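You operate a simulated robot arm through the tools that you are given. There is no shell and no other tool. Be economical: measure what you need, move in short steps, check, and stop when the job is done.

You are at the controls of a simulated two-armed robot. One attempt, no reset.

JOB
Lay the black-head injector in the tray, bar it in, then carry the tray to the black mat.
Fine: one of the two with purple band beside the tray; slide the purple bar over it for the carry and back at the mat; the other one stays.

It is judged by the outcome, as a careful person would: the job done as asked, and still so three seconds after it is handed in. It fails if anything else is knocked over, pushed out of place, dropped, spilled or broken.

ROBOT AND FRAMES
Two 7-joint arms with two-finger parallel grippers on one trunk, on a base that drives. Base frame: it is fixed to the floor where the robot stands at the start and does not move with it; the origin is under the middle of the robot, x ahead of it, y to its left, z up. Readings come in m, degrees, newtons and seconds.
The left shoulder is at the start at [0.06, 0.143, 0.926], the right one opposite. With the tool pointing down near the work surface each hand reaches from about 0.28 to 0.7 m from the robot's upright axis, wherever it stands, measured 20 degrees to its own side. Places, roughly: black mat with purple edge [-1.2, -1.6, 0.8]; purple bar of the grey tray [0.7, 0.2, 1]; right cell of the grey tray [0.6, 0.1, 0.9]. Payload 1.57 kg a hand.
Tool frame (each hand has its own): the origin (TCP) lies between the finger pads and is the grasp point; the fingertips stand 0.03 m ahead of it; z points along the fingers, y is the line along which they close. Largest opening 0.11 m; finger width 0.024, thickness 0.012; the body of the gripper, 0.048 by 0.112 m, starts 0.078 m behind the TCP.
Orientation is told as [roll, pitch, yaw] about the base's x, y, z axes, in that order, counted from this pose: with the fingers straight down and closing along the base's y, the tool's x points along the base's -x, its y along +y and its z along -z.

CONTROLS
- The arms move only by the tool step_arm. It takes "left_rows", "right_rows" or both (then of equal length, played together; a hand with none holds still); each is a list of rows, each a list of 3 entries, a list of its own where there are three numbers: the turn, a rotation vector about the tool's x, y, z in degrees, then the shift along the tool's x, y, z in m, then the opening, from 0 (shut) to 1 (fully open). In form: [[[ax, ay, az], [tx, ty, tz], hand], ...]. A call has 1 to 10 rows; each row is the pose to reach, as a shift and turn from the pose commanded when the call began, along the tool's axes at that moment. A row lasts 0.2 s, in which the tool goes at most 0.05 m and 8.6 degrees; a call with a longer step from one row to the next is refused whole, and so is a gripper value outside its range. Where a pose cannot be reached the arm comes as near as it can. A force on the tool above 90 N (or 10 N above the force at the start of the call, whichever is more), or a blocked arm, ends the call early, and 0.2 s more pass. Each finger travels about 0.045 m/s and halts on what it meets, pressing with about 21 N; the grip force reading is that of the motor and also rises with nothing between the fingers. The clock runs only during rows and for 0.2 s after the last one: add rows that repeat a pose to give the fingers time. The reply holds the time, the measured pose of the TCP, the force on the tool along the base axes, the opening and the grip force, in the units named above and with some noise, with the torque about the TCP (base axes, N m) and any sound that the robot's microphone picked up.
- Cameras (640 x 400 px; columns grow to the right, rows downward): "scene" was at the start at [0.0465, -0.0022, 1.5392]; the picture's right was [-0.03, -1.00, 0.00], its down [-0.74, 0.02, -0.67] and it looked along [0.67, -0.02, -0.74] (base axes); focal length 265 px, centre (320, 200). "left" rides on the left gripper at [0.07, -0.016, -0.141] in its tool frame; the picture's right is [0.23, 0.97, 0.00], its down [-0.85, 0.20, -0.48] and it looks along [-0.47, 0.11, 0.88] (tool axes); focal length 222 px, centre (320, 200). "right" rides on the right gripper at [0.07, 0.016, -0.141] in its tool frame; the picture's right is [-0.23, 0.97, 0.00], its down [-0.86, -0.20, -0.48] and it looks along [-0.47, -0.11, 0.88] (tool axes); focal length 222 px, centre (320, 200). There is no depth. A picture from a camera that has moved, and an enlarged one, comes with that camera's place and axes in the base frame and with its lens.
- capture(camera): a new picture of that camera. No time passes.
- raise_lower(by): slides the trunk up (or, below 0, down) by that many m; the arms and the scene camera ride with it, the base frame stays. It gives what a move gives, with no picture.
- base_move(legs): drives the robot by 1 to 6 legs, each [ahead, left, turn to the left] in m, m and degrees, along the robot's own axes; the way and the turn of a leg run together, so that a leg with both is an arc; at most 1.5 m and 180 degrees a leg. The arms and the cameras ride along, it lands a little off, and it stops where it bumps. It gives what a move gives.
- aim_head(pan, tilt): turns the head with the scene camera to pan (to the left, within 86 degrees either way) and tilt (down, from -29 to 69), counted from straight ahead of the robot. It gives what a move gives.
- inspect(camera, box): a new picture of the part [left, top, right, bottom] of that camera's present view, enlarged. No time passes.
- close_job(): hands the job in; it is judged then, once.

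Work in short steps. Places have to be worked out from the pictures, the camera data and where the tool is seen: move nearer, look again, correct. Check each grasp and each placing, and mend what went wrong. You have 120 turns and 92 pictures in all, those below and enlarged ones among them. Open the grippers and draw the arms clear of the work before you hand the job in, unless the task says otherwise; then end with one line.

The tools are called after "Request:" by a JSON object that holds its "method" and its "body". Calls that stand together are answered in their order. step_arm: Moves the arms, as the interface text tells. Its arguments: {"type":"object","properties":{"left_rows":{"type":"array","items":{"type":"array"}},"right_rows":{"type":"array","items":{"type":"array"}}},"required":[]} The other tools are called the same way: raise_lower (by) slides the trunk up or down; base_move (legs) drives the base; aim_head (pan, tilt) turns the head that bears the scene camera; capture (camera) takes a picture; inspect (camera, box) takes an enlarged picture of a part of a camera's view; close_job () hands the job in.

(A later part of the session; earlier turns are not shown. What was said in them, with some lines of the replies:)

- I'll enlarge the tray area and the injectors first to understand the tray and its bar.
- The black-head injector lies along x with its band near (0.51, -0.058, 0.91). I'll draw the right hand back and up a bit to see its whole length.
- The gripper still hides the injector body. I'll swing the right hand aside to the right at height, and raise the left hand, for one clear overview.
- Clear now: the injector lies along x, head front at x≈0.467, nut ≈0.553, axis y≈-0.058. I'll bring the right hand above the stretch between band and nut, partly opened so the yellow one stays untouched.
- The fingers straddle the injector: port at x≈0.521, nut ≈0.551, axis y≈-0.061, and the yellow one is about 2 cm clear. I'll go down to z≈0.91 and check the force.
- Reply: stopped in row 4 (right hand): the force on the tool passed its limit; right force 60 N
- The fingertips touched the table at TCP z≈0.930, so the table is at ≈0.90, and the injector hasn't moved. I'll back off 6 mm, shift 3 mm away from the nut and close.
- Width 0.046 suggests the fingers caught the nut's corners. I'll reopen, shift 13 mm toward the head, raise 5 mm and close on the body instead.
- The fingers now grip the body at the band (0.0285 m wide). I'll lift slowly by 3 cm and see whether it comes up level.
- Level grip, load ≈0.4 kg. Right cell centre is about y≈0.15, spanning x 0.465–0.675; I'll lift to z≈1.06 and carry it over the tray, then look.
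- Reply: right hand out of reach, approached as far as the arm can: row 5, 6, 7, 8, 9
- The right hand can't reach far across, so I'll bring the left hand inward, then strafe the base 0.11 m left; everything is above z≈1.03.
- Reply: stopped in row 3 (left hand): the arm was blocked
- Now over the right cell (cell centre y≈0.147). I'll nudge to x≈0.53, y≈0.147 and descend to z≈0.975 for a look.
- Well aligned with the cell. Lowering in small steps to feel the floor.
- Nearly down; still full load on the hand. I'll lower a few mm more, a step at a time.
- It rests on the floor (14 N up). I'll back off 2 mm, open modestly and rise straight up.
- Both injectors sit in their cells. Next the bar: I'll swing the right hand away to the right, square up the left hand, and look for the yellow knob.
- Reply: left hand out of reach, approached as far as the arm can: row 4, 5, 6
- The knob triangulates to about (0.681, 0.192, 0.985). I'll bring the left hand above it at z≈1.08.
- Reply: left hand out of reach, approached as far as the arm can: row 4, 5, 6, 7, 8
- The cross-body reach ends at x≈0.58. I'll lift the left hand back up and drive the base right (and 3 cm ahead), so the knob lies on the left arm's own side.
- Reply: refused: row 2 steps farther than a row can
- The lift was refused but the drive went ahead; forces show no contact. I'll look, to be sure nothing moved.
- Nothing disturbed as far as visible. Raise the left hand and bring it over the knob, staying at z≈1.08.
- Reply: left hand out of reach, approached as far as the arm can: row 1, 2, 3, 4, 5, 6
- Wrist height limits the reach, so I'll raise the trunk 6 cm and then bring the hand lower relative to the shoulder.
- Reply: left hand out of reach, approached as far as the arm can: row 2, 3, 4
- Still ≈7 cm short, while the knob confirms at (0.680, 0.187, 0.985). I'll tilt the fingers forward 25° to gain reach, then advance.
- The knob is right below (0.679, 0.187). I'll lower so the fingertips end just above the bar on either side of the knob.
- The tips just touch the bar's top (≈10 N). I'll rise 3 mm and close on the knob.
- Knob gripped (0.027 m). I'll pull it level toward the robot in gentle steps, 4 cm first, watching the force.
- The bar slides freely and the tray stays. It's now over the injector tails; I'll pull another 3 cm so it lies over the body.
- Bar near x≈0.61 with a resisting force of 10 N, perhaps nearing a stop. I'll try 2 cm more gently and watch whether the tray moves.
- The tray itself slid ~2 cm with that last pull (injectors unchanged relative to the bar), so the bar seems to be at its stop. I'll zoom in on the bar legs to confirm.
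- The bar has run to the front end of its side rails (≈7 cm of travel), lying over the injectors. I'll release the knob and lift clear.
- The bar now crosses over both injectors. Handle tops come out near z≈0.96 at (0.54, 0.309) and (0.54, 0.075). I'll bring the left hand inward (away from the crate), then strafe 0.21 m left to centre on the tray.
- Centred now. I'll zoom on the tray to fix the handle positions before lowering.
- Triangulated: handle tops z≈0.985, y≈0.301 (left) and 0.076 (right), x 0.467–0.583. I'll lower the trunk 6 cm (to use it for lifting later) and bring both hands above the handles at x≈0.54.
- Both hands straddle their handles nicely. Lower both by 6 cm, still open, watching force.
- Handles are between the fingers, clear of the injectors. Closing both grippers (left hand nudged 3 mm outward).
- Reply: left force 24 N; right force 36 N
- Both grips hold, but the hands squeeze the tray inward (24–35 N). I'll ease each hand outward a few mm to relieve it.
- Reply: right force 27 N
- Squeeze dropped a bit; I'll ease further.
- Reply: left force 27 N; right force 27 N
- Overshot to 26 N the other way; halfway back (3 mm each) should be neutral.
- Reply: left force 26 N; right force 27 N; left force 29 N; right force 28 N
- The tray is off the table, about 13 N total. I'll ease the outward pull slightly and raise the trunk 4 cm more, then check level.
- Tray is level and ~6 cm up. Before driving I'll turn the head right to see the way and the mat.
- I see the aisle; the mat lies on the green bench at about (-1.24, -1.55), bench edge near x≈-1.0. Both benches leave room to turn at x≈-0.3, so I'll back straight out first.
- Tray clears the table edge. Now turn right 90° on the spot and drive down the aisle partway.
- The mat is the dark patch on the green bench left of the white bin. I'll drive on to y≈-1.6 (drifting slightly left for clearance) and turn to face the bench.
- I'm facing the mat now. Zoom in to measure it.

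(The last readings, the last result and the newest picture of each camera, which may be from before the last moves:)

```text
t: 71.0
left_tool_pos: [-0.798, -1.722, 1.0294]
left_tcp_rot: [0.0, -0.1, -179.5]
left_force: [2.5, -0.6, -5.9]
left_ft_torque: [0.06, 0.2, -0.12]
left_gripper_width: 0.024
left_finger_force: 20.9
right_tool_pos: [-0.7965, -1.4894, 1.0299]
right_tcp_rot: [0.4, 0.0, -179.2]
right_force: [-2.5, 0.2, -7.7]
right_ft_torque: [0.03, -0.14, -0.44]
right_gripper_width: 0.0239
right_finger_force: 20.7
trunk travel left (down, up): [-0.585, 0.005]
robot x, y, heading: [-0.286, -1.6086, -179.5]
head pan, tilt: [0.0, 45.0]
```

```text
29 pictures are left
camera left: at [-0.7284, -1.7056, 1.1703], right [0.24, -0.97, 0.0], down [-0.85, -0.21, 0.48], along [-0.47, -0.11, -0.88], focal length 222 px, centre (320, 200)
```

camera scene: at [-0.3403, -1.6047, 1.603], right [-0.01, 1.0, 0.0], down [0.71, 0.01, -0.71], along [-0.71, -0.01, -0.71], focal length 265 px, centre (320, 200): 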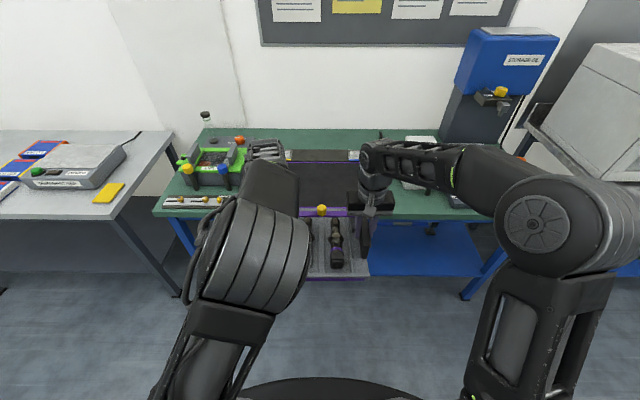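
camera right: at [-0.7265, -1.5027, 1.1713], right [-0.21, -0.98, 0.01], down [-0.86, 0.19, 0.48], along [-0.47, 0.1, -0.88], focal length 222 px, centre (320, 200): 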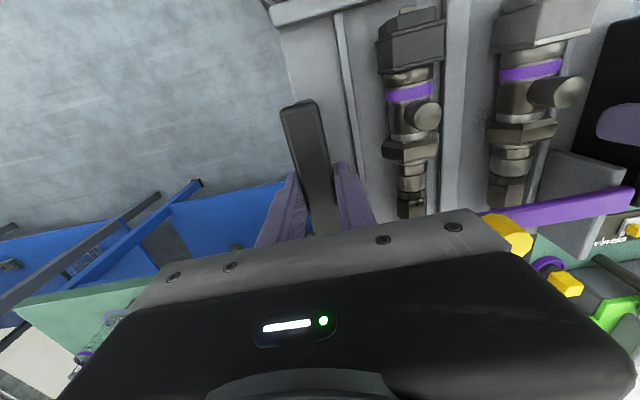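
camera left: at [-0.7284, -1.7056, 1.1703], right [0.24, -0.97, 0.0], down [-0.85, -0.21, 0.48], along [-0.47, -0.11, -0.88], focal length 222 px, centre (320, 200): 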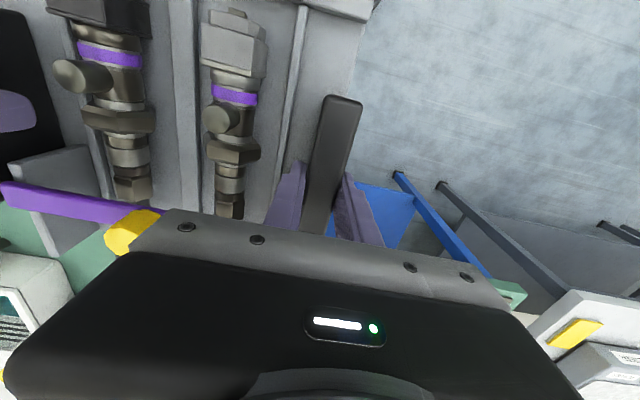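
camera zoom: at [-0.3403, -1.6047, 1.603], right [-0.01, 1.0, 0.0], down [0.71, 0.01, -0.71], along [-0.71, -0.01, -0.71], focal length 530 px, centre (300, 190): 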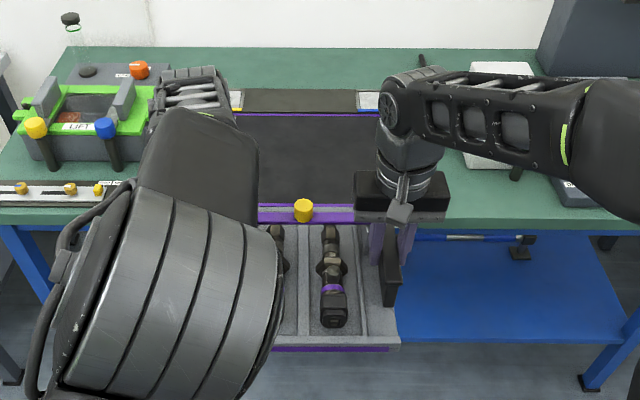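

Mat spans roughly x -1.07…-1.39, y -1.76…-1.41, centre about (-1.23, -1.585); tray centre is now (-0.809, -1.606). I'll drive 0.33 m ahead and 2 cm right, keeping the base short of the bench; the arms will extend the rest.

Request:
{"method": "base_move", "body": {"legs": [[0.33, -0.02, 0]]}}

Request:
{"method": "aim_head", "body": {"pan": 0, "tilt": 55}}

Request:
{"method": "capture", "body": {"camera": "scene"}}

```text
t: 73.2
left_tool_pos: [-1.1272, -1.7021, 1.0304]
left_tcp_rot: [-0.1, 0.0, -179.8]
left_force: [2.8, 0.8, -6.6]
left_ft_torque: [-0.08, -0.06, -0.17]
left_gripper_width: 0.0239
left_finger_force: 21.0
right_tool_pos: [-1.1235, -1.4678, 1.0309]
right_tcp_rot: [0.4, 0.2, -179.6]
right_force: [-2.6, -0.4, -7.1]
right_ft_torque: [0.11, 0.04, -0.41]
right_gripper_width: 0.0239
right_finger_force: 20.8
trunk travel left (down, up): [-0.585, 0.005]
robot x, y, heading: [-0.611, -1.586, -179.9]
head pan, tilt: [0.0, 45.0]
```

```text
t: 73.9
left_tool_pos: [-1.1264, -1.7022, 1.0303]
left_tcp_rot: [-0.2, 0.0, -179.8]
left_force: [1.7, -0.4, -6.3]
left_ft_torque: [0.0, 0.17, -0.02]
left_gripper_width: 0.0239
left_finger_force: 21.3
right_tool_pos: [-1.1231, -1.4684, 1.0299]
right_tcp_rot: [0.4, 0.0, -179.7]
right_force: [-1.5, -0.7, -6.8]
right_ft_torque: [0.08, -0.12, -0.4]
right_gripper_width: 0.0242
right_finger_force: 20.8
trunk travel left (down, up): [-0.585, 0.005]
robot x, y, heading: [-0.6122, -1.5888, -179.6]
head pan, tilt: [0.0, 55.0]
```

```text
28 pictures are left
camera scene: at [-0.6586, -1.5877, 1.5896], right [-0.01, 1.0, 0.0], down [0.82, 0.0, -0.57], along [-0.57, 0.0, -0.82], focal length 265 px, centre (320, 200)
```

scene: 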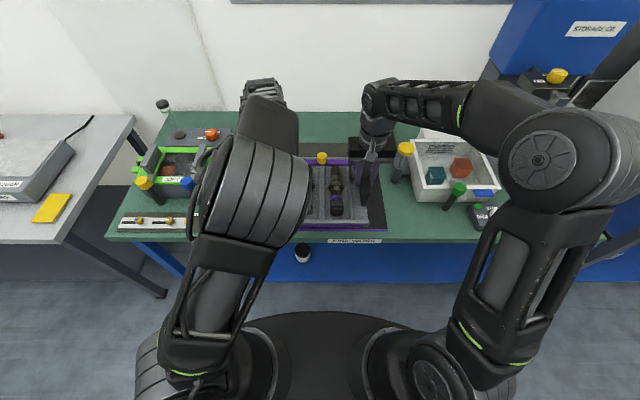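

Zooming in to see the tray against the mat's edges.

Request:
{"method": "inspect", "body": {"camera": "scene", "box": [230, 130, 430, 255]}}

```text
3.20 times, centred on (330, 192) of scene
camera zoom: at [-0.6586, -1.5877, 1.5896], right [-0.01, 1.0, 0.0], down [0.82, 0.0, -0.57], along [-0.57, 0.0, -0.82], focal length 848 px, centre (288, 224)
```

zoom: 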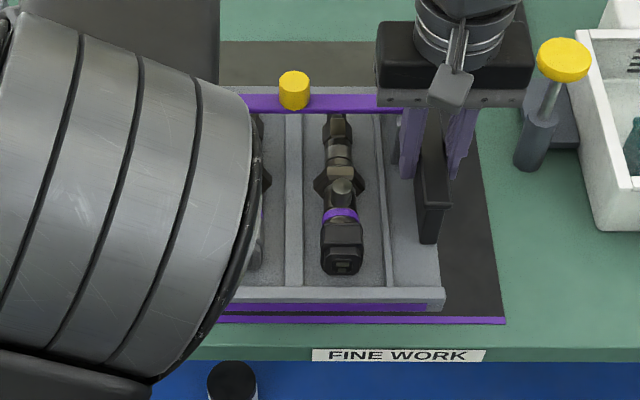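

Mat: near edge x≈-1.08, right edge y≈-1.36; the tray is laterally good. It needs ≈10 cm more ahead. I'll drive 3 cm, then lower the arms 7 cm to feel out reach before extending.

Request:
{"method": "base_move", "body": {"legs": [[0.03, 0, 0]]}}

Request:
{"method": "step_arm", "body": {"left_rows": [[[0, 0, 0], [0, 0, 0.02], 0], [[0, 0, 0], [0, 0, 0.04], 0], [[0, 0, 0], [0, 0, 0.06], 0], [[0, 0, 0], [-0.01, 0, 0.07], 0], [[0, 0, 0], [-0.02, 0, 0.07], 0], [[0, 0, 0], [-0.03, 0, 0.07], 0], [[0, 0, 0], [-0.03, 0, 0.07], 0]], "right_rows": [[[0, 0, 0], [0, 0, 0.02], 0], [[0, 0, 0], [0, 0, 0.04], 0], [[0, 0, 0], [0, 0, 0.06], 0], [[0, 0, 0], [-0.01, 0, 0.07], 0], [[0, 0, 0], [-0.02, 0, 0.07], 0], [[0, 0, 0], [-0.03, 0, 0.07], 0], [[0, 0, 0], [-0.03, 0, 0.07], 0]]}}

```text
t: 74.7
left_tool_pos: [-1.1567, -1.7025, 1.0286]
left_tcp_rot: [0.0, 0.1, -179.8]
left_force: [1.4, 0.9, -5.7]
left_ft_torque: [0.0, 0.06, -0.08]
left_gripper_width: 0.0235
left_finger_force: 21.1
right_tool_pos: [-1.154, -1.4684, 1.0295]
right_tcp_rot: [0.4, 0.1, -179.7]
right_force: [-2.8, 0.1, -5.5]
right_ft_torque: [0.07, -0.06, -0.37]
right_gripper_width: 0.0238
right_finger_force: 20.5
trunk travel left (down, up): [-0.585, 0.005]
robot x, y, heading: [-0.645, -1.5896, -179.5]
head pan, tilt: [0.0, 55.0]
```

```text
t: 76.3
left_tool_pos: [-1.187, -1.702, 0.9597]
left_tcp_rot: [-0.1, 0.0, -179.8]
left_force: [4.1, -2.9, -6.1]
left_ft_torque: [0.11, 0.1, -0.46]
left_gripper_width: 0.0239
left_finger_force: 20.9
right_tool_pos: [-1.1834, -1.4681, 0.9614]
right_tcp_rot: [0.4, 0.1, -179.8]
right_force: [-3.6, 3.5, -6.0]
right_ft_torque: [0.08, -0.01, -0.52]
right_gripper_width: 0.0238
right_finger_force: 21.2
trunk travel left (down, up): [-0.585, 0.005]
robot x, y, heading: [-0.6446, -1.5913, -179.9]
head pan, tilt: [0.0, 55.0]
```

Both arms follow with the tray steady. Extend the last 4 cm ahead and down 2 cm more, then look.

Request:
{"method": "step_arm", "body": {"left_rows": [[[0, 0, 0], [-0.01, 0, 0.01], 0], [[0, 0, 0], [-0.02, 0, 0.02], 0], [[0, 0, 0], [-0.03, 0, 0.02], 0], [[0, 0, 0], [-0.038, 0, 0.02], 0], [[0, 0, 0], [-0.038, 0, 0.02], 0]], "right_rows": [[[0, 0, 0], [-0.01, 0, 0.01], 0], [[0, 0, 0], [-0.02, 0, 0.02], 0], [[0, 0, 0], [-0.03, 0, 0.02], 0], [[0, 0, 0], [-0.038, 0, 0.02], 0], [[0, 0, 0], [-0.038, 0, 0.02], 0]]}}

Request:
{"method": "capture", "body": {"camera": "scene"}}

Request:
{"method": "inspect", "body": {"camera": "scene", "box": [230, 120, 430, 245]}}

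Request:
{"method": "capture", "body": {"camera": "left"}}

```text
t: 77.5
left_tool_pos: [-1.224, -1.7038, 0.9394]
left_tcp_rot: [0.1, 0.0, -179.9]
left_force: [3.1, -12.8, -5.3]
left_ft_torque: [-0.03, -0.01, -0.49]
left_gripper_width: 0.0239
left_finger_force: 21.0
right_tool_pos: [-1.2203, -1.4686, 0.9415]
right_tcp_rot: [0.4, 0.0, -179.7]
right_force: [-3.9, 13.1, -5.6]
right_ft_torque: [-0.07, 0.04, -0.49]
right_gripper_width: 0.0237
right_finger_force: 20.7
trunk travel left (down, up): [-0.585, 0.005]
robot x, y, heading: [-0.64, -1.5911, -179.9]
head pan, tilt: [0.0, 55.0]
```

```text
26 pictures are left
camera scene: at [-0.6884, -1.5879, 1.5896], right [0.0, 1.0, 0.0], down [0.82, 0.0, -0.57], along [-0.57, 0.0, -0.82], focal length 265 px, centre (320, 200)
```

scene: 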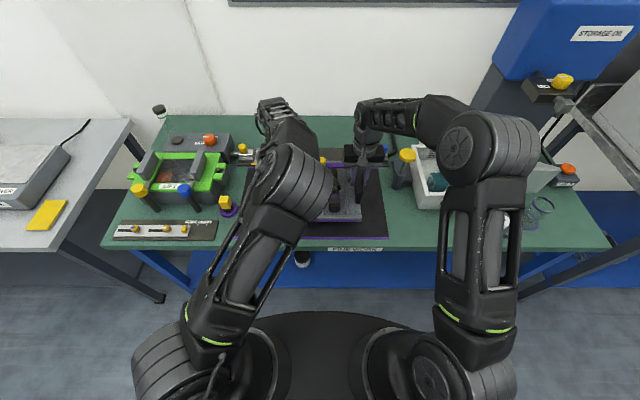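

```text
3.20 times, centred on (330, 182) of scene
camera zoom: at [-0.6884, -1.5879, 1.5896], right [0.0, 1.0, 0.0], down [0.82, 0.0, -0.57], along [-0.57, 0.0, -0.82], focal length 848 px, centre (288, 256)
```

zoom: 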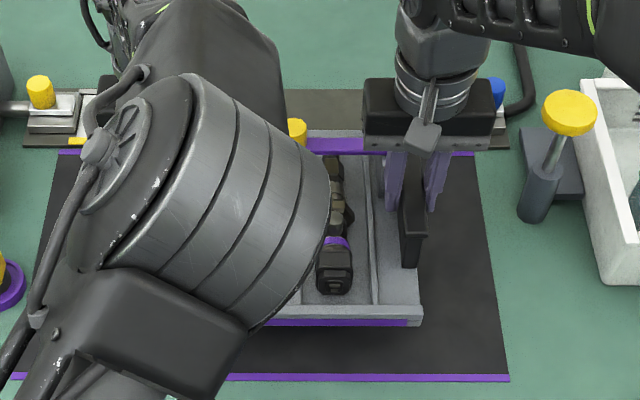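

```text
24 pictures are left
camera left: at [-1.1556, -1.6858, 1.0805], right [0.23, -0.97, 0.0], down [-0.85, -0.2, 0.48], along [-0.47, -0.11, -0.88], focal length 222 px, centre (320, 200)
```

left: 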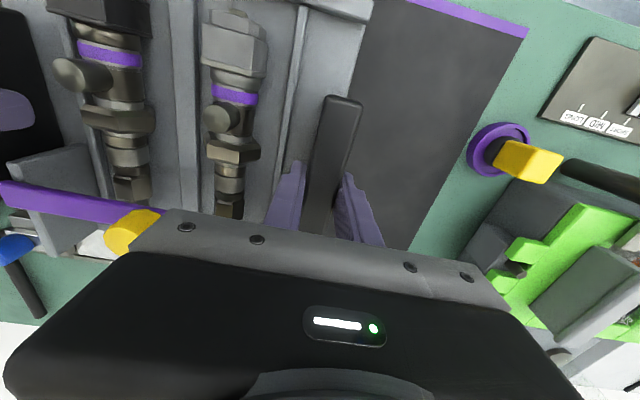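

The tray sits inside the mat outline (mat x -1.38…-1.08, y -1.865…-1.365; tray centre (-1.234, -1.586)). Lowering gently to find the mat.

Request:
{"method": "step_arm", "body": {"left_rows": [[[0, 0, 0], [0, 0, 0.01], 0], [[0, 0, 0], [0, 0, 0.02], 0], [[0, 0, 0], [0, 0, 0.03], 0], [[0, 0, 0], [0, 0, 0.03], 0]], "right_rows": [[[0, 0, 0], [0, 0, 0.01], 0], [[0, 0, 0], [0, 0, 0.02], 0], [[0, 0, 0], [0, 0, 0.03], 0], [[0, 0, 0], [0, 0, 0.03], 0]]}}

Request:
{"method": "inspect", "body": {"camera": "scene", "box": [230, 120, 430, 245]}}

```text
t: 78.5
left_tool_pos: [-1.2243, -1.7037, 0.9109]
left_tcp_rot: [-0.1, 0.0, -179.9]
left_force: [3.9, -10.5, -6.6]
left_ft_torque: [-0.03, 0.07, -0.39]
left_gripper_width: 0.024
left_finger_force: 20.6
right_tool_pos: [-1.2221, -1.4701, 0.9087]
right_tcp_rot: [0.4, 0.1, -179.7]
right_force: [-4.0, 10.7, -6.0]
right_ft_torque: [-0.05, 0.04, -0.55]
right_gripper_width: 0.0241
right_finger_force: 21.1
trunk travel left (down, up): [-0.585, 0.005]
robot x, y, heading: [-0.6416, -1.5902, -180.1]
head pan, tilt: [0.0, 55.0]
```

```text
3.20 times, centred on (330, 182) of scene
camera zoom: at [-0.6884, -1.5878, 1.5896], right [0.0, 1.0, 0.0], down [0.82, 0.0, -0.57], along [-0.57, 0.0, -0.82], focal length 848 px, centre (288, 256)
```

zoom: 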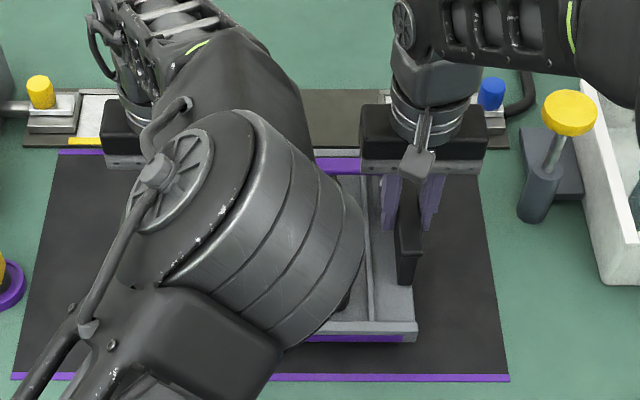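

Still airborne. Continue down with finer steps.

Request:
{"method": "step_arm", "body": {"left_rows": [[[0, 0, 0], [0, 0, 0.006], 0], [[0, 0, 0], [0, 0, 0.012], 0], [[0, 0, 0], [0, 0, 0.012], 0]], "right_rows": [[[0, 0, 0], [0, 0, 0.005], 0], [[0, 0, 0], [0, 0, 0.01], 0], [[0, 0, 0], [0, 0, 0.01], 0]]}}

```text
t: 79.3
left_tool_pos: [-1.2246, -1.7035, 0.8979]
left_tcp_rot: [0.0, 0.1, -179.8]
left_force: [4.2, -12.4, -6.7]
left_ft_torque: [0.11, 0.16, -0.59]
left_gripper_width: 0.024
left_finger_force: 21.7
right_tool_pos: [-1.2208, -1.4692, 0.8992]
right_tcp_rot: [0.5, 0.0, -179.7]
right_force: [-5.4, 11.9, -6.5]
right_ft_torque: [0.04, -0.1, -0.53]
right_gripper_width: 0.024
right_finger_force: 21.2
trunk travel left (down, up): [-0.585, 0.005]
robot x, y, heading: [-0.6401, -1.5857, -179.7]
head pan, tilt: [0.0, 55.0]
```

Request:
{"method": "step_arm", "body": {"left_rows": [[[0, 0, 0], [0, 0, 0.004], 0], [[0, 0, 0], [0, 0, 0.008], 0], [[0, 0, 0], [0, 0, 0.008], 0]], "right_rows": [[[0, 0, 0], [0, 0, 0.004], 0], [[0, 0, 0], [0, 0, 0.008], 0], [[0, 0, 0], [0, 0, 0.008], 0]]}}

```text
t: 80.1
left_tool_pos: [-1.2267, -1.7024, 0.8903]
left_tcp_rot: [0.1, 0.0, -180.0]
left_force: [0.6, -12.7, 5.5]
left_ft_torque: [-0.05, -0.58, -0.55]
left_gripper_width: 0.0237
left_finger_force: 20.8
right_tool_pos: [-1.2202, -1.4687, 0.8915]
right_tcp_rot: [0.3, 0.1, -179.7]
right_force: [-4.5, 10.8, -5.8]
right_ft_torque: [0.0, -0.48, -0.6]
right_gripper_width: 0.0238
right_finger_force: 20.7
trunk travel left (down, up): [-0.585, 0.005]
robot x, y, heading: [-0.6431, -1.5882, -179.6]
head pan, tilt: [0.0, 55.0]
```

The left side touches down (z force turned positive); the right is nearly down. Lower right 3 mm, left 1 mm.

Request:
{"method": "step_arm", "body": {"left_rows": [[[0, 0, 0], [0, 0, 0.001], 0], [[0, 0, 0], [0, 0, 0.001], 0]], "right_rows": [[[0, 0, 0], [0, 0, 0.003], 0], [[0, 0, 0], [0, 0, 0.003], 0]]}}

```text
t: 80.7
left_tool_pos: [-1.2247, -1.7033, 0.8894]
left_tcp_rot: [0.0, -0.2, -180.0]
left_force: [-9.7, -10.5, 2.3]
left_ft_torque: [-0.02, -0.28, -0.48]
left_gripper_width: 0.0239
left_finger_force: 21.1
right_tool_pos: [-1.2201, -1.4682, 0.8913]
right_tcp_rot: [0.4, -0.1, -179.7]
right_force: [0.7, 13.1, 14.0]
right_ft_torque: [0.08, -0.3, -0.51]
right_gripper_width: 0.024
right_finger_force: 21.4
trunk travel left (down, up): [-0.585, 0.005]
robot x, y, heading: [-0.6444, -1.5863, -180.0]
head pan, tilt: [0.0, 55.0]
```

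Both sides are supported now. Open both grippers modestly and rise straight up.

Request:
{"method": "step_arm", "body": {"left_rows": [[[0, 0, 0], [0, 0, 0], 0.3], [[0, 0, 0], [0, 0, 0], 0.42], [[0, 0, 0], [0, 0, 0], 0.47], [[0, 0, 0], [0, 0, 0], 0.47], [[0, 0, 0], [0, 0, -0.02], 0.47], [[0, 0, 0], [0, 0, -0.06], 0.47], [[0, 0, 0], [0.01, 0, -0.1], 0.47], [[0, 0, 0], [0.03, 0, -0.14], 0.47]], "right_rows": [[[0, 0, 0], [0, 0, 0], 0.3], [[0, 0, 0], [0, 0, 0], 0.42], [[0, 0, 0], [0, 0, 0], 0.47], [[0, 0, 0], [0, 0, 0], 0.47], [[0, 0, 0], [0, 0, -0.02], 0.47], [[0, 0, 0], [0, 0, -0.06], 0.47], [[0, 0, 0], [0.01, 0, -0.1], 0.47], [[0, 0, 0], [0.03, 0, -0.14], 0.47]]}}

Request:
{"method": "inspect", "body": {"camera": "scene", "box": [230, 120, 430, 245]}}

```text
t: 82.5
left_tool_pos: [-1.1948, -1.7019, 1.032]
left_tcp_rot: [-0.1, -0.1, -179.8]
left_force: [0.8, -0.3, -0.8]
left_ft_torque: [0.02, 0.03, 0.0]
left_gripper_width: 0.0517
left_finger_force: 0.0
right_tool_pos: [-1.1883, -1.4711, 1.0307]
right_tcp_rot: [0.3, 0.0, -179.7]
right_force: [0.3, -0.5, -0.2]
right_ft_torque: [0.01, 0.01, -0.01]
right_gripper_width: 0.0518
right_finger_force: 0.0
trunk travel left (down, up): [-0.585, 0.005]
robot x, y, heading: [-0.6447, -1.5893, -179.8]
head pan, tilt: [0.0, 55.0]
```

```text
3.20 times, centred on (330, 182) of scene
camera zoom: at [-0.6849, -1.5879, 1.5896], right [0.0, 1.0, 0.0], down [0.82, 0.0, -0.57], along [-0.57, 0.0, -0.82], focal length 848 px, centre (288, 256)
```

zoom: 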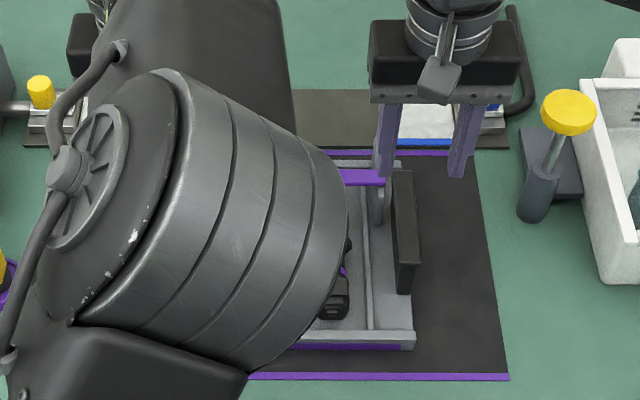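

The tray rests squarely on the mat. Next, slide the bar back. I'll use the right hand: retract the left arm, then strafe the base left 0.15 m so the knob is on the right arm's side.

Request:
{"method": "step_arm", "body": {"left_rows": [[[0, 0, 0], [0.03, 0, -0.02], 0.5], [[0, 0, 0], [0.07, 0, -0.04], 0.5], [[0, 0, 0], [0.11, 0.0, -0.05], 0.5], [[0, 0, 0], [0.15, 0.0, -0.06], 0.5], [[0, 0, 0], [0.19, 0.0, -0.06], 0.5]], "right_rows": [[[0, 0, 0], [0.0, 0, -0.02], 0.5], [[0, 0, 0], [0.02, 0, -0.04], 0.6], [[0, 0, 0], [0.04, 0.0, -0.05], 0.6], [[0, 0, 0], [0.05, 0.0, -0.05], 0.6], [[0, 0, 0], [0.05, 0.0, -0.05], 0.6]]}}

Request:
{"method": "base_move", "body": {"legs": [[0, 0.15, 0]]}}

Request:
{"method": "capture", "body": {"camera": "scene"}}

Request:
{"method": "capture", "body": {"camera": "right"}}

```text
t: 83.7
left_tool_pos: [-0.9998, -1.7047, 1.0882]
left_tcp_rot: [-0.1, 0.0, -179.8]
left_force: [0.4, -0.1, 0.0]
left_ft_torque: [0.02, 0.01, 0.02]
left_gripper_width: 0.0554
left_finger_force: 0.2
right_tool_pos: [-1.1409, -1.469, 1.0797]
right_tcp_rot: [0.4, 0.0, -179.7]
right_force: [0.5, -0.7, 0.2]
right_ft_torque: [-0.01, 0.07, 0.02]
right_gripper_width: 0.0661
right_finger_force: 0.0
trunk travel left (down, up): [-0.585, 0.005]
robot x, y, heading: [-0.6407, -1.5865, -179.9]
head pan, tilt: [0.0, 55.0]
```

```text
t: 85.1
left_tool_pos: [-1.0024, -1.8554, 1.0886]
left_tcp_rot: [-0.1, 0.0, -179.7]
left_force: [0.2, -0.6, 0.6]
left_ft_torque: [0.03, 0.02, -0.01]
left_gripper_width: 0.055
left_finger_force: 0.1
right_tool_pos: [-1.1398, -1.62, 1.0798]
right_tcp_rot: [0.3, 0.0, -179.6]
right_force: [-0.4, 0.2, 0.4]
right_ft_torque: [0.04, 0.01, 0.05]
right_gripper_width: 0.0661
right_finger_force: 0.1
trunk travel left (down, up): [-0.585, 0.005]
robot x, y, heading: [-0.6432, -1.7353, -179.7]
head pan, tilt: [0.0, 55.0]
```

```text
21 pictures are left
camera scene: at [-0.6867, -1.7401, 1.5896], right [-0.01, 1.0, 0.0], down [0.82, 0.0, -0.57], along [-0.57, 0.0, -0.82], focal length 265 px, centre (320, 200)
```

scene: 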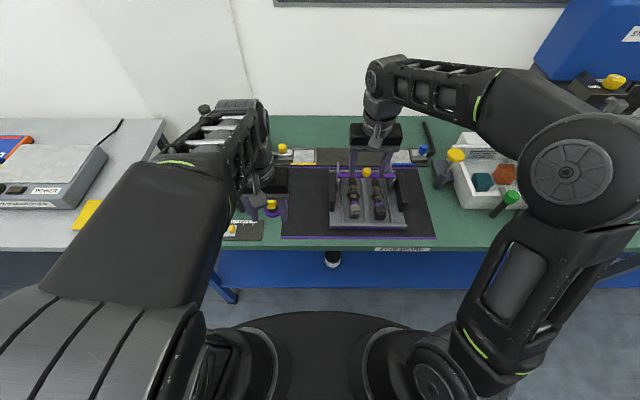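

```text
20 pictures are left
camera right: at [-1.0708, -1.6351, 1.2205], right [-0.22, -0.98, 0.01], down [-0.86, 0.2, 0.48], along [-0.47, 0.1, -0.88], focal length 222 px, centre (320, 200)
```

right: 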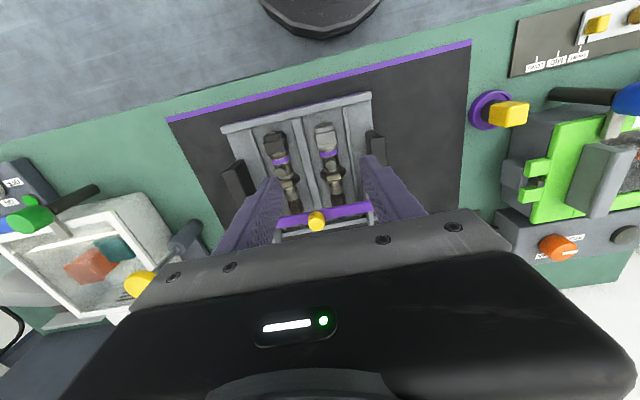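

Both views agree on the knob: (-1.275, -1.583, 0.906). Tilt the right hand 25° forward and bring it above the knob at z≈0.98.

Request:
{"method": "step_arm", "body": {"right_rows": [[[0, -8.4, 0], [-0.02, -0.01, 0], 0.6], [[0, -16.8, 0], [-0.04, -0.025, 0.01], 0.6], [[0, -25.4, 0], [-0.07, -0.037, 0.02], 0.6], [[0, -25.4, 0], [-0.1, -0.037, 0.05], 0.6], [[0, -25.4, 0], [-0.126, -0.037, 0.08], 0.6], [[0, -25.4, 0], [-0.126, -0.037, 0.1], 0.6], [[0, -25.4, 0], [-0.126, -0.037, 0.1], 0.6]]}}

Request:
{"method": "capture", "body": {"camera": "right"}}

```text
t: 86.7
left_tool_pos: [-1.0016, -1.8552, 1.0897]
left_tcp_rot: [-0.1, -0.1, -179.7]
left_force: [-0.3, -0.3, 1.0]
left_ft_torque: [-0.01, 0.01, 0.03]
left_gripper_width: 0.055
left_finger_force: 0.1
right_tool_pos: [-1.2668, -1.5838, 0.9776]
right_tcp_rot: [0.6, -25.4, -179.9]
right_force: [1.2, -0.2, 0.7]
right_ft_torque: [-0.01, -0.01, -0.01]
right_gripper_width: 0.0659
right_finger_force: 0.0
trunk travel left (down, up): [-0.585, 0.005]
robot x, y, heading: [-0.6416, -1.7395, -179.8]
head pan, tilt: [0.0, 55.0]
```

```text
19 pictures are left
camera right: at [-1.143, -1.5988, 1.0753], right [-0.2, -0.97, 0.1], down [-0.57, 0.2, 0.8], along [-0.8, 0.1, -0.59], focal length 222 px, centre (320, 200)
```

right: 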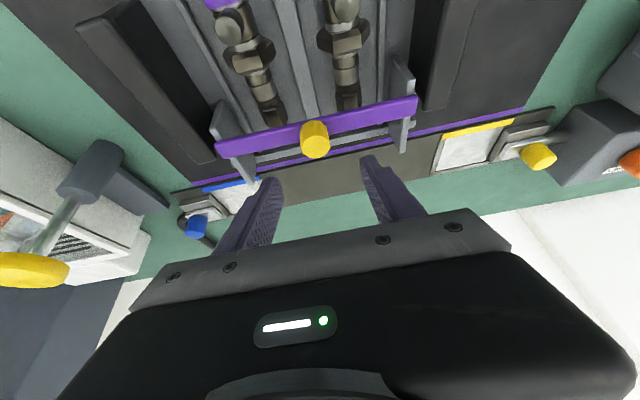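

Knob lies right below, slightly ahead of the TCP as wanted. Lower 4.7 cm to straddle it, then close.

Request:
{"method": "step_arm", "body": {"right_rows": [[[0, 0, 0], [0.008, 0, 0.018], 0.6], [[0, 0, 0], [0.015, 0, 0.033], 0.6], [[0, 0, 0], [0.0195, 0, 0.0415], 0.6], [[0, 0, 0], [0.0195, 0, 0.0415], 0.6]]}}

Request:
{"method": "capture", "body": {"camera": "right"}}

```text
t: 87.7
left_tool_pos: [-1.0017, -1.8546, 1.0895]
left_tcp_rot: [-0.1, -0.1, -179.8]
left_force: [-0.1, -0.3, 0.1]
left_ft_torque: [0.01, 0.0, -0.01]
left_gripper_width: 0.055
left_finger_force: 0.0
right_tool_pos: [-1.2687, -1.584, 0.9321]
right_tcp_rot: [0.5, -25.4, -179.8]
right_force: [-0.2, -0.3, 0.3]
right_ft_torque: [0.01, -0.02, 0.0]
right_gripper_width: 0.0662
right_finger_force: 0.0
trunk travel left (down, up): [-0.585, 0.005]
robot x, y, heading: [-0.6409, -1.7377, -180.0]
head pan, tilt: [0.0, 55.0]
```

```text
18 pictures are left
camera right: at [-1.1442, -1.5985, 1.0296], right [-0.2, -0.97, 0.1], down [-0.57, 0.2, 0.8], along [-0.8, 0.1, -0.59], focal length 222 px, centre (320, 200)
```

right: 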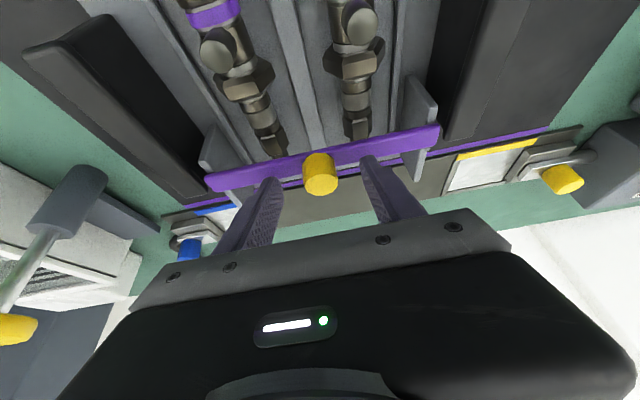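

Knob centred between the fingertips, matching the earlier grasp view. Close on it.

Request:
{"method": "step_arm", "body": {"right_rows": [[[0, 0, 0], [0.001, 0, 0.002], 0.5], [[0, 0, 0], [0.001, 0, 0.002], 0.35], [[0, 0, 0], [0.001, 0, 0.002], 0.2], [[0, 0, 0], [0.001, 0, 0.002], 0.1], [[0, 0, 0], [0.001, 0, 0.002], 0.1]]}}

```text
t: 88.9
left_tool_pos: [-1.0013, -1.8563, 1.0879]
left_tcp_rot: [-0.2, 0.0, -179.8]
left_force: [0.1, 0.1, -0.4]
left_ft_torque: [0.02, 0.02, -0.02]
left_gripper_width: 0.0549
left_finger_force: 0.1
right_tool_pos: [-1.2683, -1.5847, 0.9299]
right_tcp_rot: [0.5, -25.4, -179.8]
right_force: [-0.3, -1.3, 0.0]
right_ft_torque: [0.26, 0.04, 0.04]
right_gripper_width: 0.0272
right_finger_force: 20.6
trunk travel left (down, up): [-0.585, 0.005]
robot x, y, heading: [-0.6372, -1.7391, -179.9]
head pan, tilt: [0.0, 55.0]
```

Knob gripped. Push it level away from the robot, 5.5 cm first.

Request:
{"method": "step_arm", "body": {"right_rows": [[[0, 0, 0], [-0.009, 0, 0.0043], 0.1], [[0, 0, 0], [-0.018, 0, 0.0086], 0.1], [[0, 0, 0], [-0.027, 0, 0.0129], 0.1], [[0, 0, 0], [-0.036, 0, 0.0172], 0.1], [[0, 0, 0], [-0.045, 0, 0.0215], 0.1], [[0, 0, 0], [-0.0497, 0, 0.0237], 0.1], [[0, 0, 0], [-0.0497, 0, 0.0237], 0.1]]}}

Request:
{"method": "capture", "body": {"camera": "right"}}

Request:
{"method": "inspect", "body": {"camera": "scene", "box": [260, 130, 460, 255]}}

```text
t: 90.5
left_tool_pos: [-1.0007, -1.855, 1.0891]
left_tcp_rot: [-0.1, -0.1, -179.9]
left_force: [-0.4, 0.4, 0.0]
left_ft_torque: [0.01, -0.03, -0.01]
left_gripper_width: 0.055
left_finger_force: 0.1
right_tool_pos: [-1.3226, -1.584, 0.9309]
right_tcp_rot: [0.5, -25.4, -179.9]
right_force: [-1.5, 2.6, 0.5]
right_ft_torque: [0.32, -0.04, 0.0]
right_gripper_width: 0.0273
right_finger_force: 20.7
trunk travel left (down, up): [-0.585, 0.005]
robot x, y, heading: [-0.644, -1.739, -179.7]
head pan, tilt: [0.0, 55.0]
```

```text
17 pictures are left
camera right: at [-1.1981, -1.5992, 1.0278], right [-0.2, -0.97, 0.1], down [-0.57, 0.2, 0.8], along [-0.8, 0.1, -0.59], focal length 222 px, centre (320, 200)
```

right: 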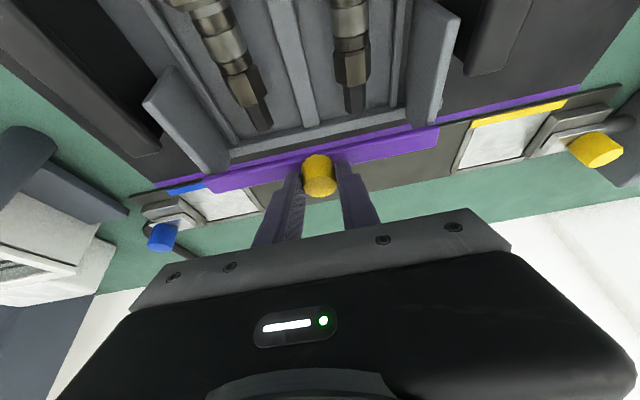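

```text
3.20 times, centred on (360, 192) of scene
camera zoom: at [-0.6869, -1.7381, 1.5896], right [0.0, 1.0, 0.0], down [0.82, 0.0, -0.57], along [-0.57, 0.0, -0.82], focal length 848 px, centre (192, 224)
```

zoom: 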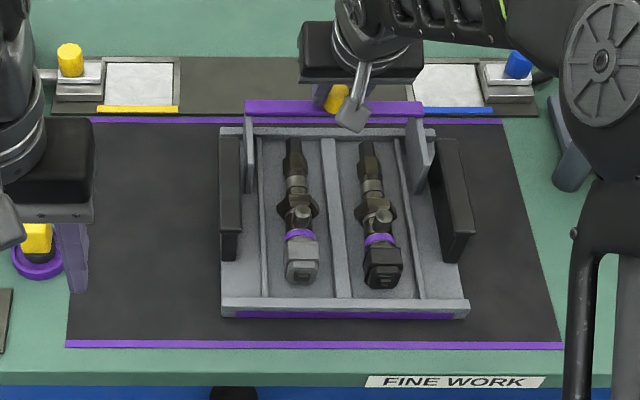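

The bar is almost fully back, tray unmoved. A last gentle 1.2 cm, watching the force.

Request:
{"method": "step_arm", "body": {"right_rows": [[[0, 0, 0], [-0.0045, 0, 0.0021], 0.1], [[0, 0, 0], [-0.0085, 0, 0.004], 0.1], [[0, 0, 0], [-0.0085, 0, 0.004], 0.1]]}}

```text
t: 91.3
left_tool_pos: [-1.0005, -1.8546, 1.0881]
left_tcp_rot: [-0.1, -0.2, -179.7]
left_force: [0.4, 0.5, -0.7]
left_ft_torque: [-0.02, 0.01, 0.0]
left_gripper_width: 0.0551
left_finger_force: 0.0
right_tool_pos: [-1.3296, -1.5854, 0.9296]
right_tcp_rot: [0.5, -25.3, -179.7]
right_force: [9.1, 0.5, 0.1]
right_ft_torque: [0.29, -0.45, 0.05]
right_gripper_width: 0.0271
right_finger_force: 21.3
trunk travel left (down, up): [-0.585, 0.005]
robot x, y, heading: [-0.6417, -1.7435, -179.6]
head pan, tilt: [0.0, 55.0]
```

9 N of resistance: the bar has met its rear stop. Release the knob and lift away.

Request:
{"method": "step_arm", "body": {"right_rows": [[[0, 0, 0], [0.001, 0, 0], 0.3], [[0, 0, 0], [0.001, 0, 0], 0.5], [[0, 0, 0], [0.001, 0, 0], 0.55], [[0, 0, 0], [-0.012, 0, -0.025], 0.55], [[0, 0, 0], [-0.026, 0, -0.06], 0.55], [[0, 0, 0], [-0.03, 0, -0.1], 0.55], [[0, 8.5, 0], [0.01, 0, -0.12], 0.6], [[0, 17, 0], [0.05, 0, -0.13], 0.7], [[0, 25.4, 0], [0.09, 0, -0.14], 0.7]]}}

Request:
{"method": "inspect", "body": {"camera": "scene", "box": [260, 130, 460, 255]}}

Request:
{"method": "capture", "body": {"camera": "right"}}

```text
t: 93.3
left_tool_pos: [-1.0007, -1.8556, 1.0889]
left_tcp_rot: [-0.1, -0.2, -179.8]
left_force: [-0.3, 0.7, 0.1]
left_ft_torque: [0.0, -0.01, 0.0]
left_gripper_width: 0.0549
left_finger_force: 0.2
right_tool_pos: [-1.1897, -1.583, 1.019]
right_tcp_rot: [0.5, 0.1, -179.6]
right_force: [0.4, -0.4, 1.0]
right_ft_torque: [0.0, 0.0, 0.03]
right_gripper_width: 0.0772
right_finger_force: 0.1
trunk travel left (down, up): [-0.585, 0.005]
robot x, y, heading: [-0.6395, -1.7388, -179.8]
head pan, tilt: [0.0, 55.0]
```

```text
3.20 times, centred on (360, 192) of scene
camera zoom: at [-0.6867, -1.7383, 1.5896], right [-0.01, 1.0, 0.0], down [0.82, 0.0, -0.57], along [-0.57, 0.0, -0.82], focal length 848 px, centre (192, 224)
```

zoom: 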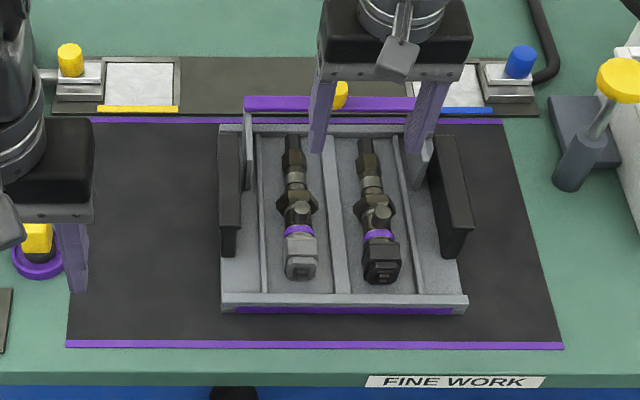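

```text
14 pictures are left
camera right: at [-1.1204, -1.5981, 1.1598], right [-0.22, -0.98, 0.01], down [-0.86, 0.2, 0.48], along [-0.47, 0.1, -0.88], focal length 222 px, centre (320, 200)
```

right: 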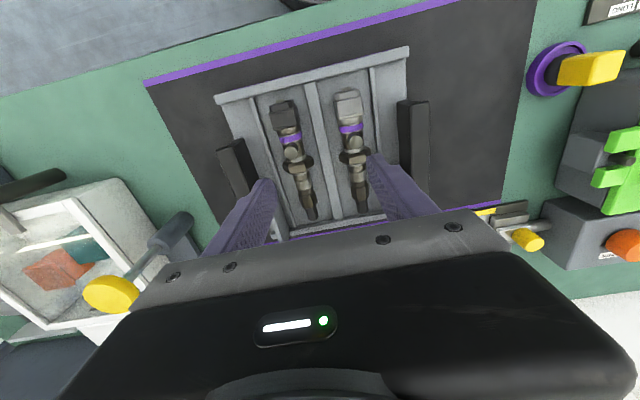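

The bar is back at the tray's rear; the tray is within the mat and both injectors are in place. Draw both arms up and back, then back the base away a little.

Request:
{"method": "step_arm", "body": {"right_rows": [[[0, 0, 0], [0.02, 0, -0.03], 0.8], [[0, 0, 0], [0.06, 0, -0.05], 1], [[0, 0, 0], [0.1, 0, -0.06], 1], [[0, 0, 0], [0.14, 0, -0.06], 1], [[0, 0, 0], [0.18, 0, -0.06], 1]], "left_rows": [[[0, 0, 0], [0, 0, 0], 0.8], [[0, 0, 0], [0, 0, 0], 1], [[0, 0, 0], [0, 0, 0], 1], [[0, 0, 0], [0, 0, 0], 1], [[0, 0, 0], [0, 0, 0], 1]]}}

Request:
{"method": "base_move", "body": {"legs": [[-0.25, 0, 0]]}}

Request:
{"method": "capture", "body": {"camera": "scene"}}

Request:
{"method": "inspect", "body": {"camera": "scene", "box": [260, 70, 460, 200]}}

```text
t: 94.5
left_tool_pos: [-1.0015, -1.855, 1.0899]
left_tcp_rot: [-0.1, -0.1, -179.8]
left_force: [-0.5, 0.5, 0.5]
left_ft_torque: [-0.02, 0.0, 0.01]
left_gripper_width: 0.1098
left_finger_force: 0.0
right_tool_pos: [-1.0095, -1.5808, 1.0786]
right_tcp_rot: [0.5, -0.1, -179.7]
right_force: [0.3, -1.0, 0.2]
right_ft_torque: [0.02, 0.02, 0.01]
right_gripper_width: 0.1101
right_finger_force: 0.0
trunk travel left (down, up): [-0.585, 0.005]
robot x, y, heading: [-0.6425, -1.7363, -179.9]
head pan, tilt: [0.0, 55.0]
```

```text
t: 96.3
left_tool_pos: [-0.7491, -1.8559, 1.0896]
left_tcp_rot: [-0.1, 0.0, -179.2]
left_force: [0.3, 0.6, -0.5]
left_ft_torque: [-0.01, 0.02, 0.02]
left_gripper_width: 0.11
left_finger_force: 0.0
right_tool_pos: [-0.7626, -1.5819, 1.0776]
right_tcp_rot: [0.4, 0.0, -179.1]
right_force: [0.3, 0.0, -0.4]
right_ft_torque: [0.01, 0.05, 0.0]
right_gripper_width: 0.11
right_finger_force: 0.1
trunk travel left (down, up): [-0.585, 0.005]
robot x, y, heading: [-0.389, -1.7357, -179.1]
head pan, tilt: [0.0, 55.0]
```

```text
13 pictures are left
camera scene: at [-0.4358, -1.7362, 1.5897], right [-0.02, 1.0, 0.0], down [0.82, 0.01, -0.57], along [-0.57, -0.01, -0.82], focal length 265 px, centre (320, 200)
```

scene: 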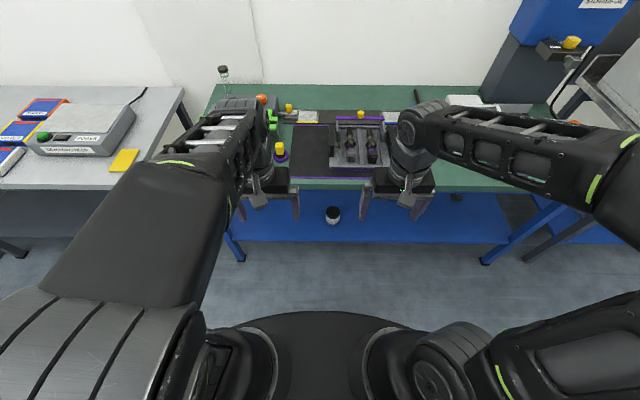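

```text
3.08 times, centred on (360, 135) of scene
camera zoom: at [-0.4358, -1.7362, 1.5897], right [-0.02, 1.0, 0.0], down [0.82, 0.01, -0.57], along [-0.57, -0.01, -0.82], focal length 815 px, centre (197, 400)
```

zoom: 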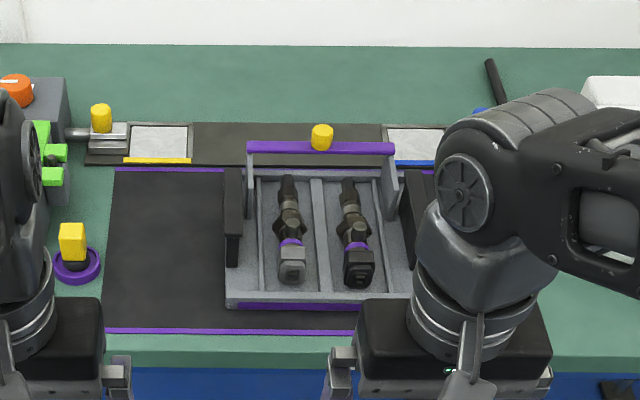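

The tray lies on the mat, the bar is at the rear, the injectors are seated, and the arms are open and clear. Handing in.

Request:
{"method": "close_job", "body": {}}

```text
The job is handed in.
```

The black-head injector is in the tray's right cell, and the tray is on the black mat. I slid the purple bar over it for the carry and back at the mat. I did not move the yellow-head one.
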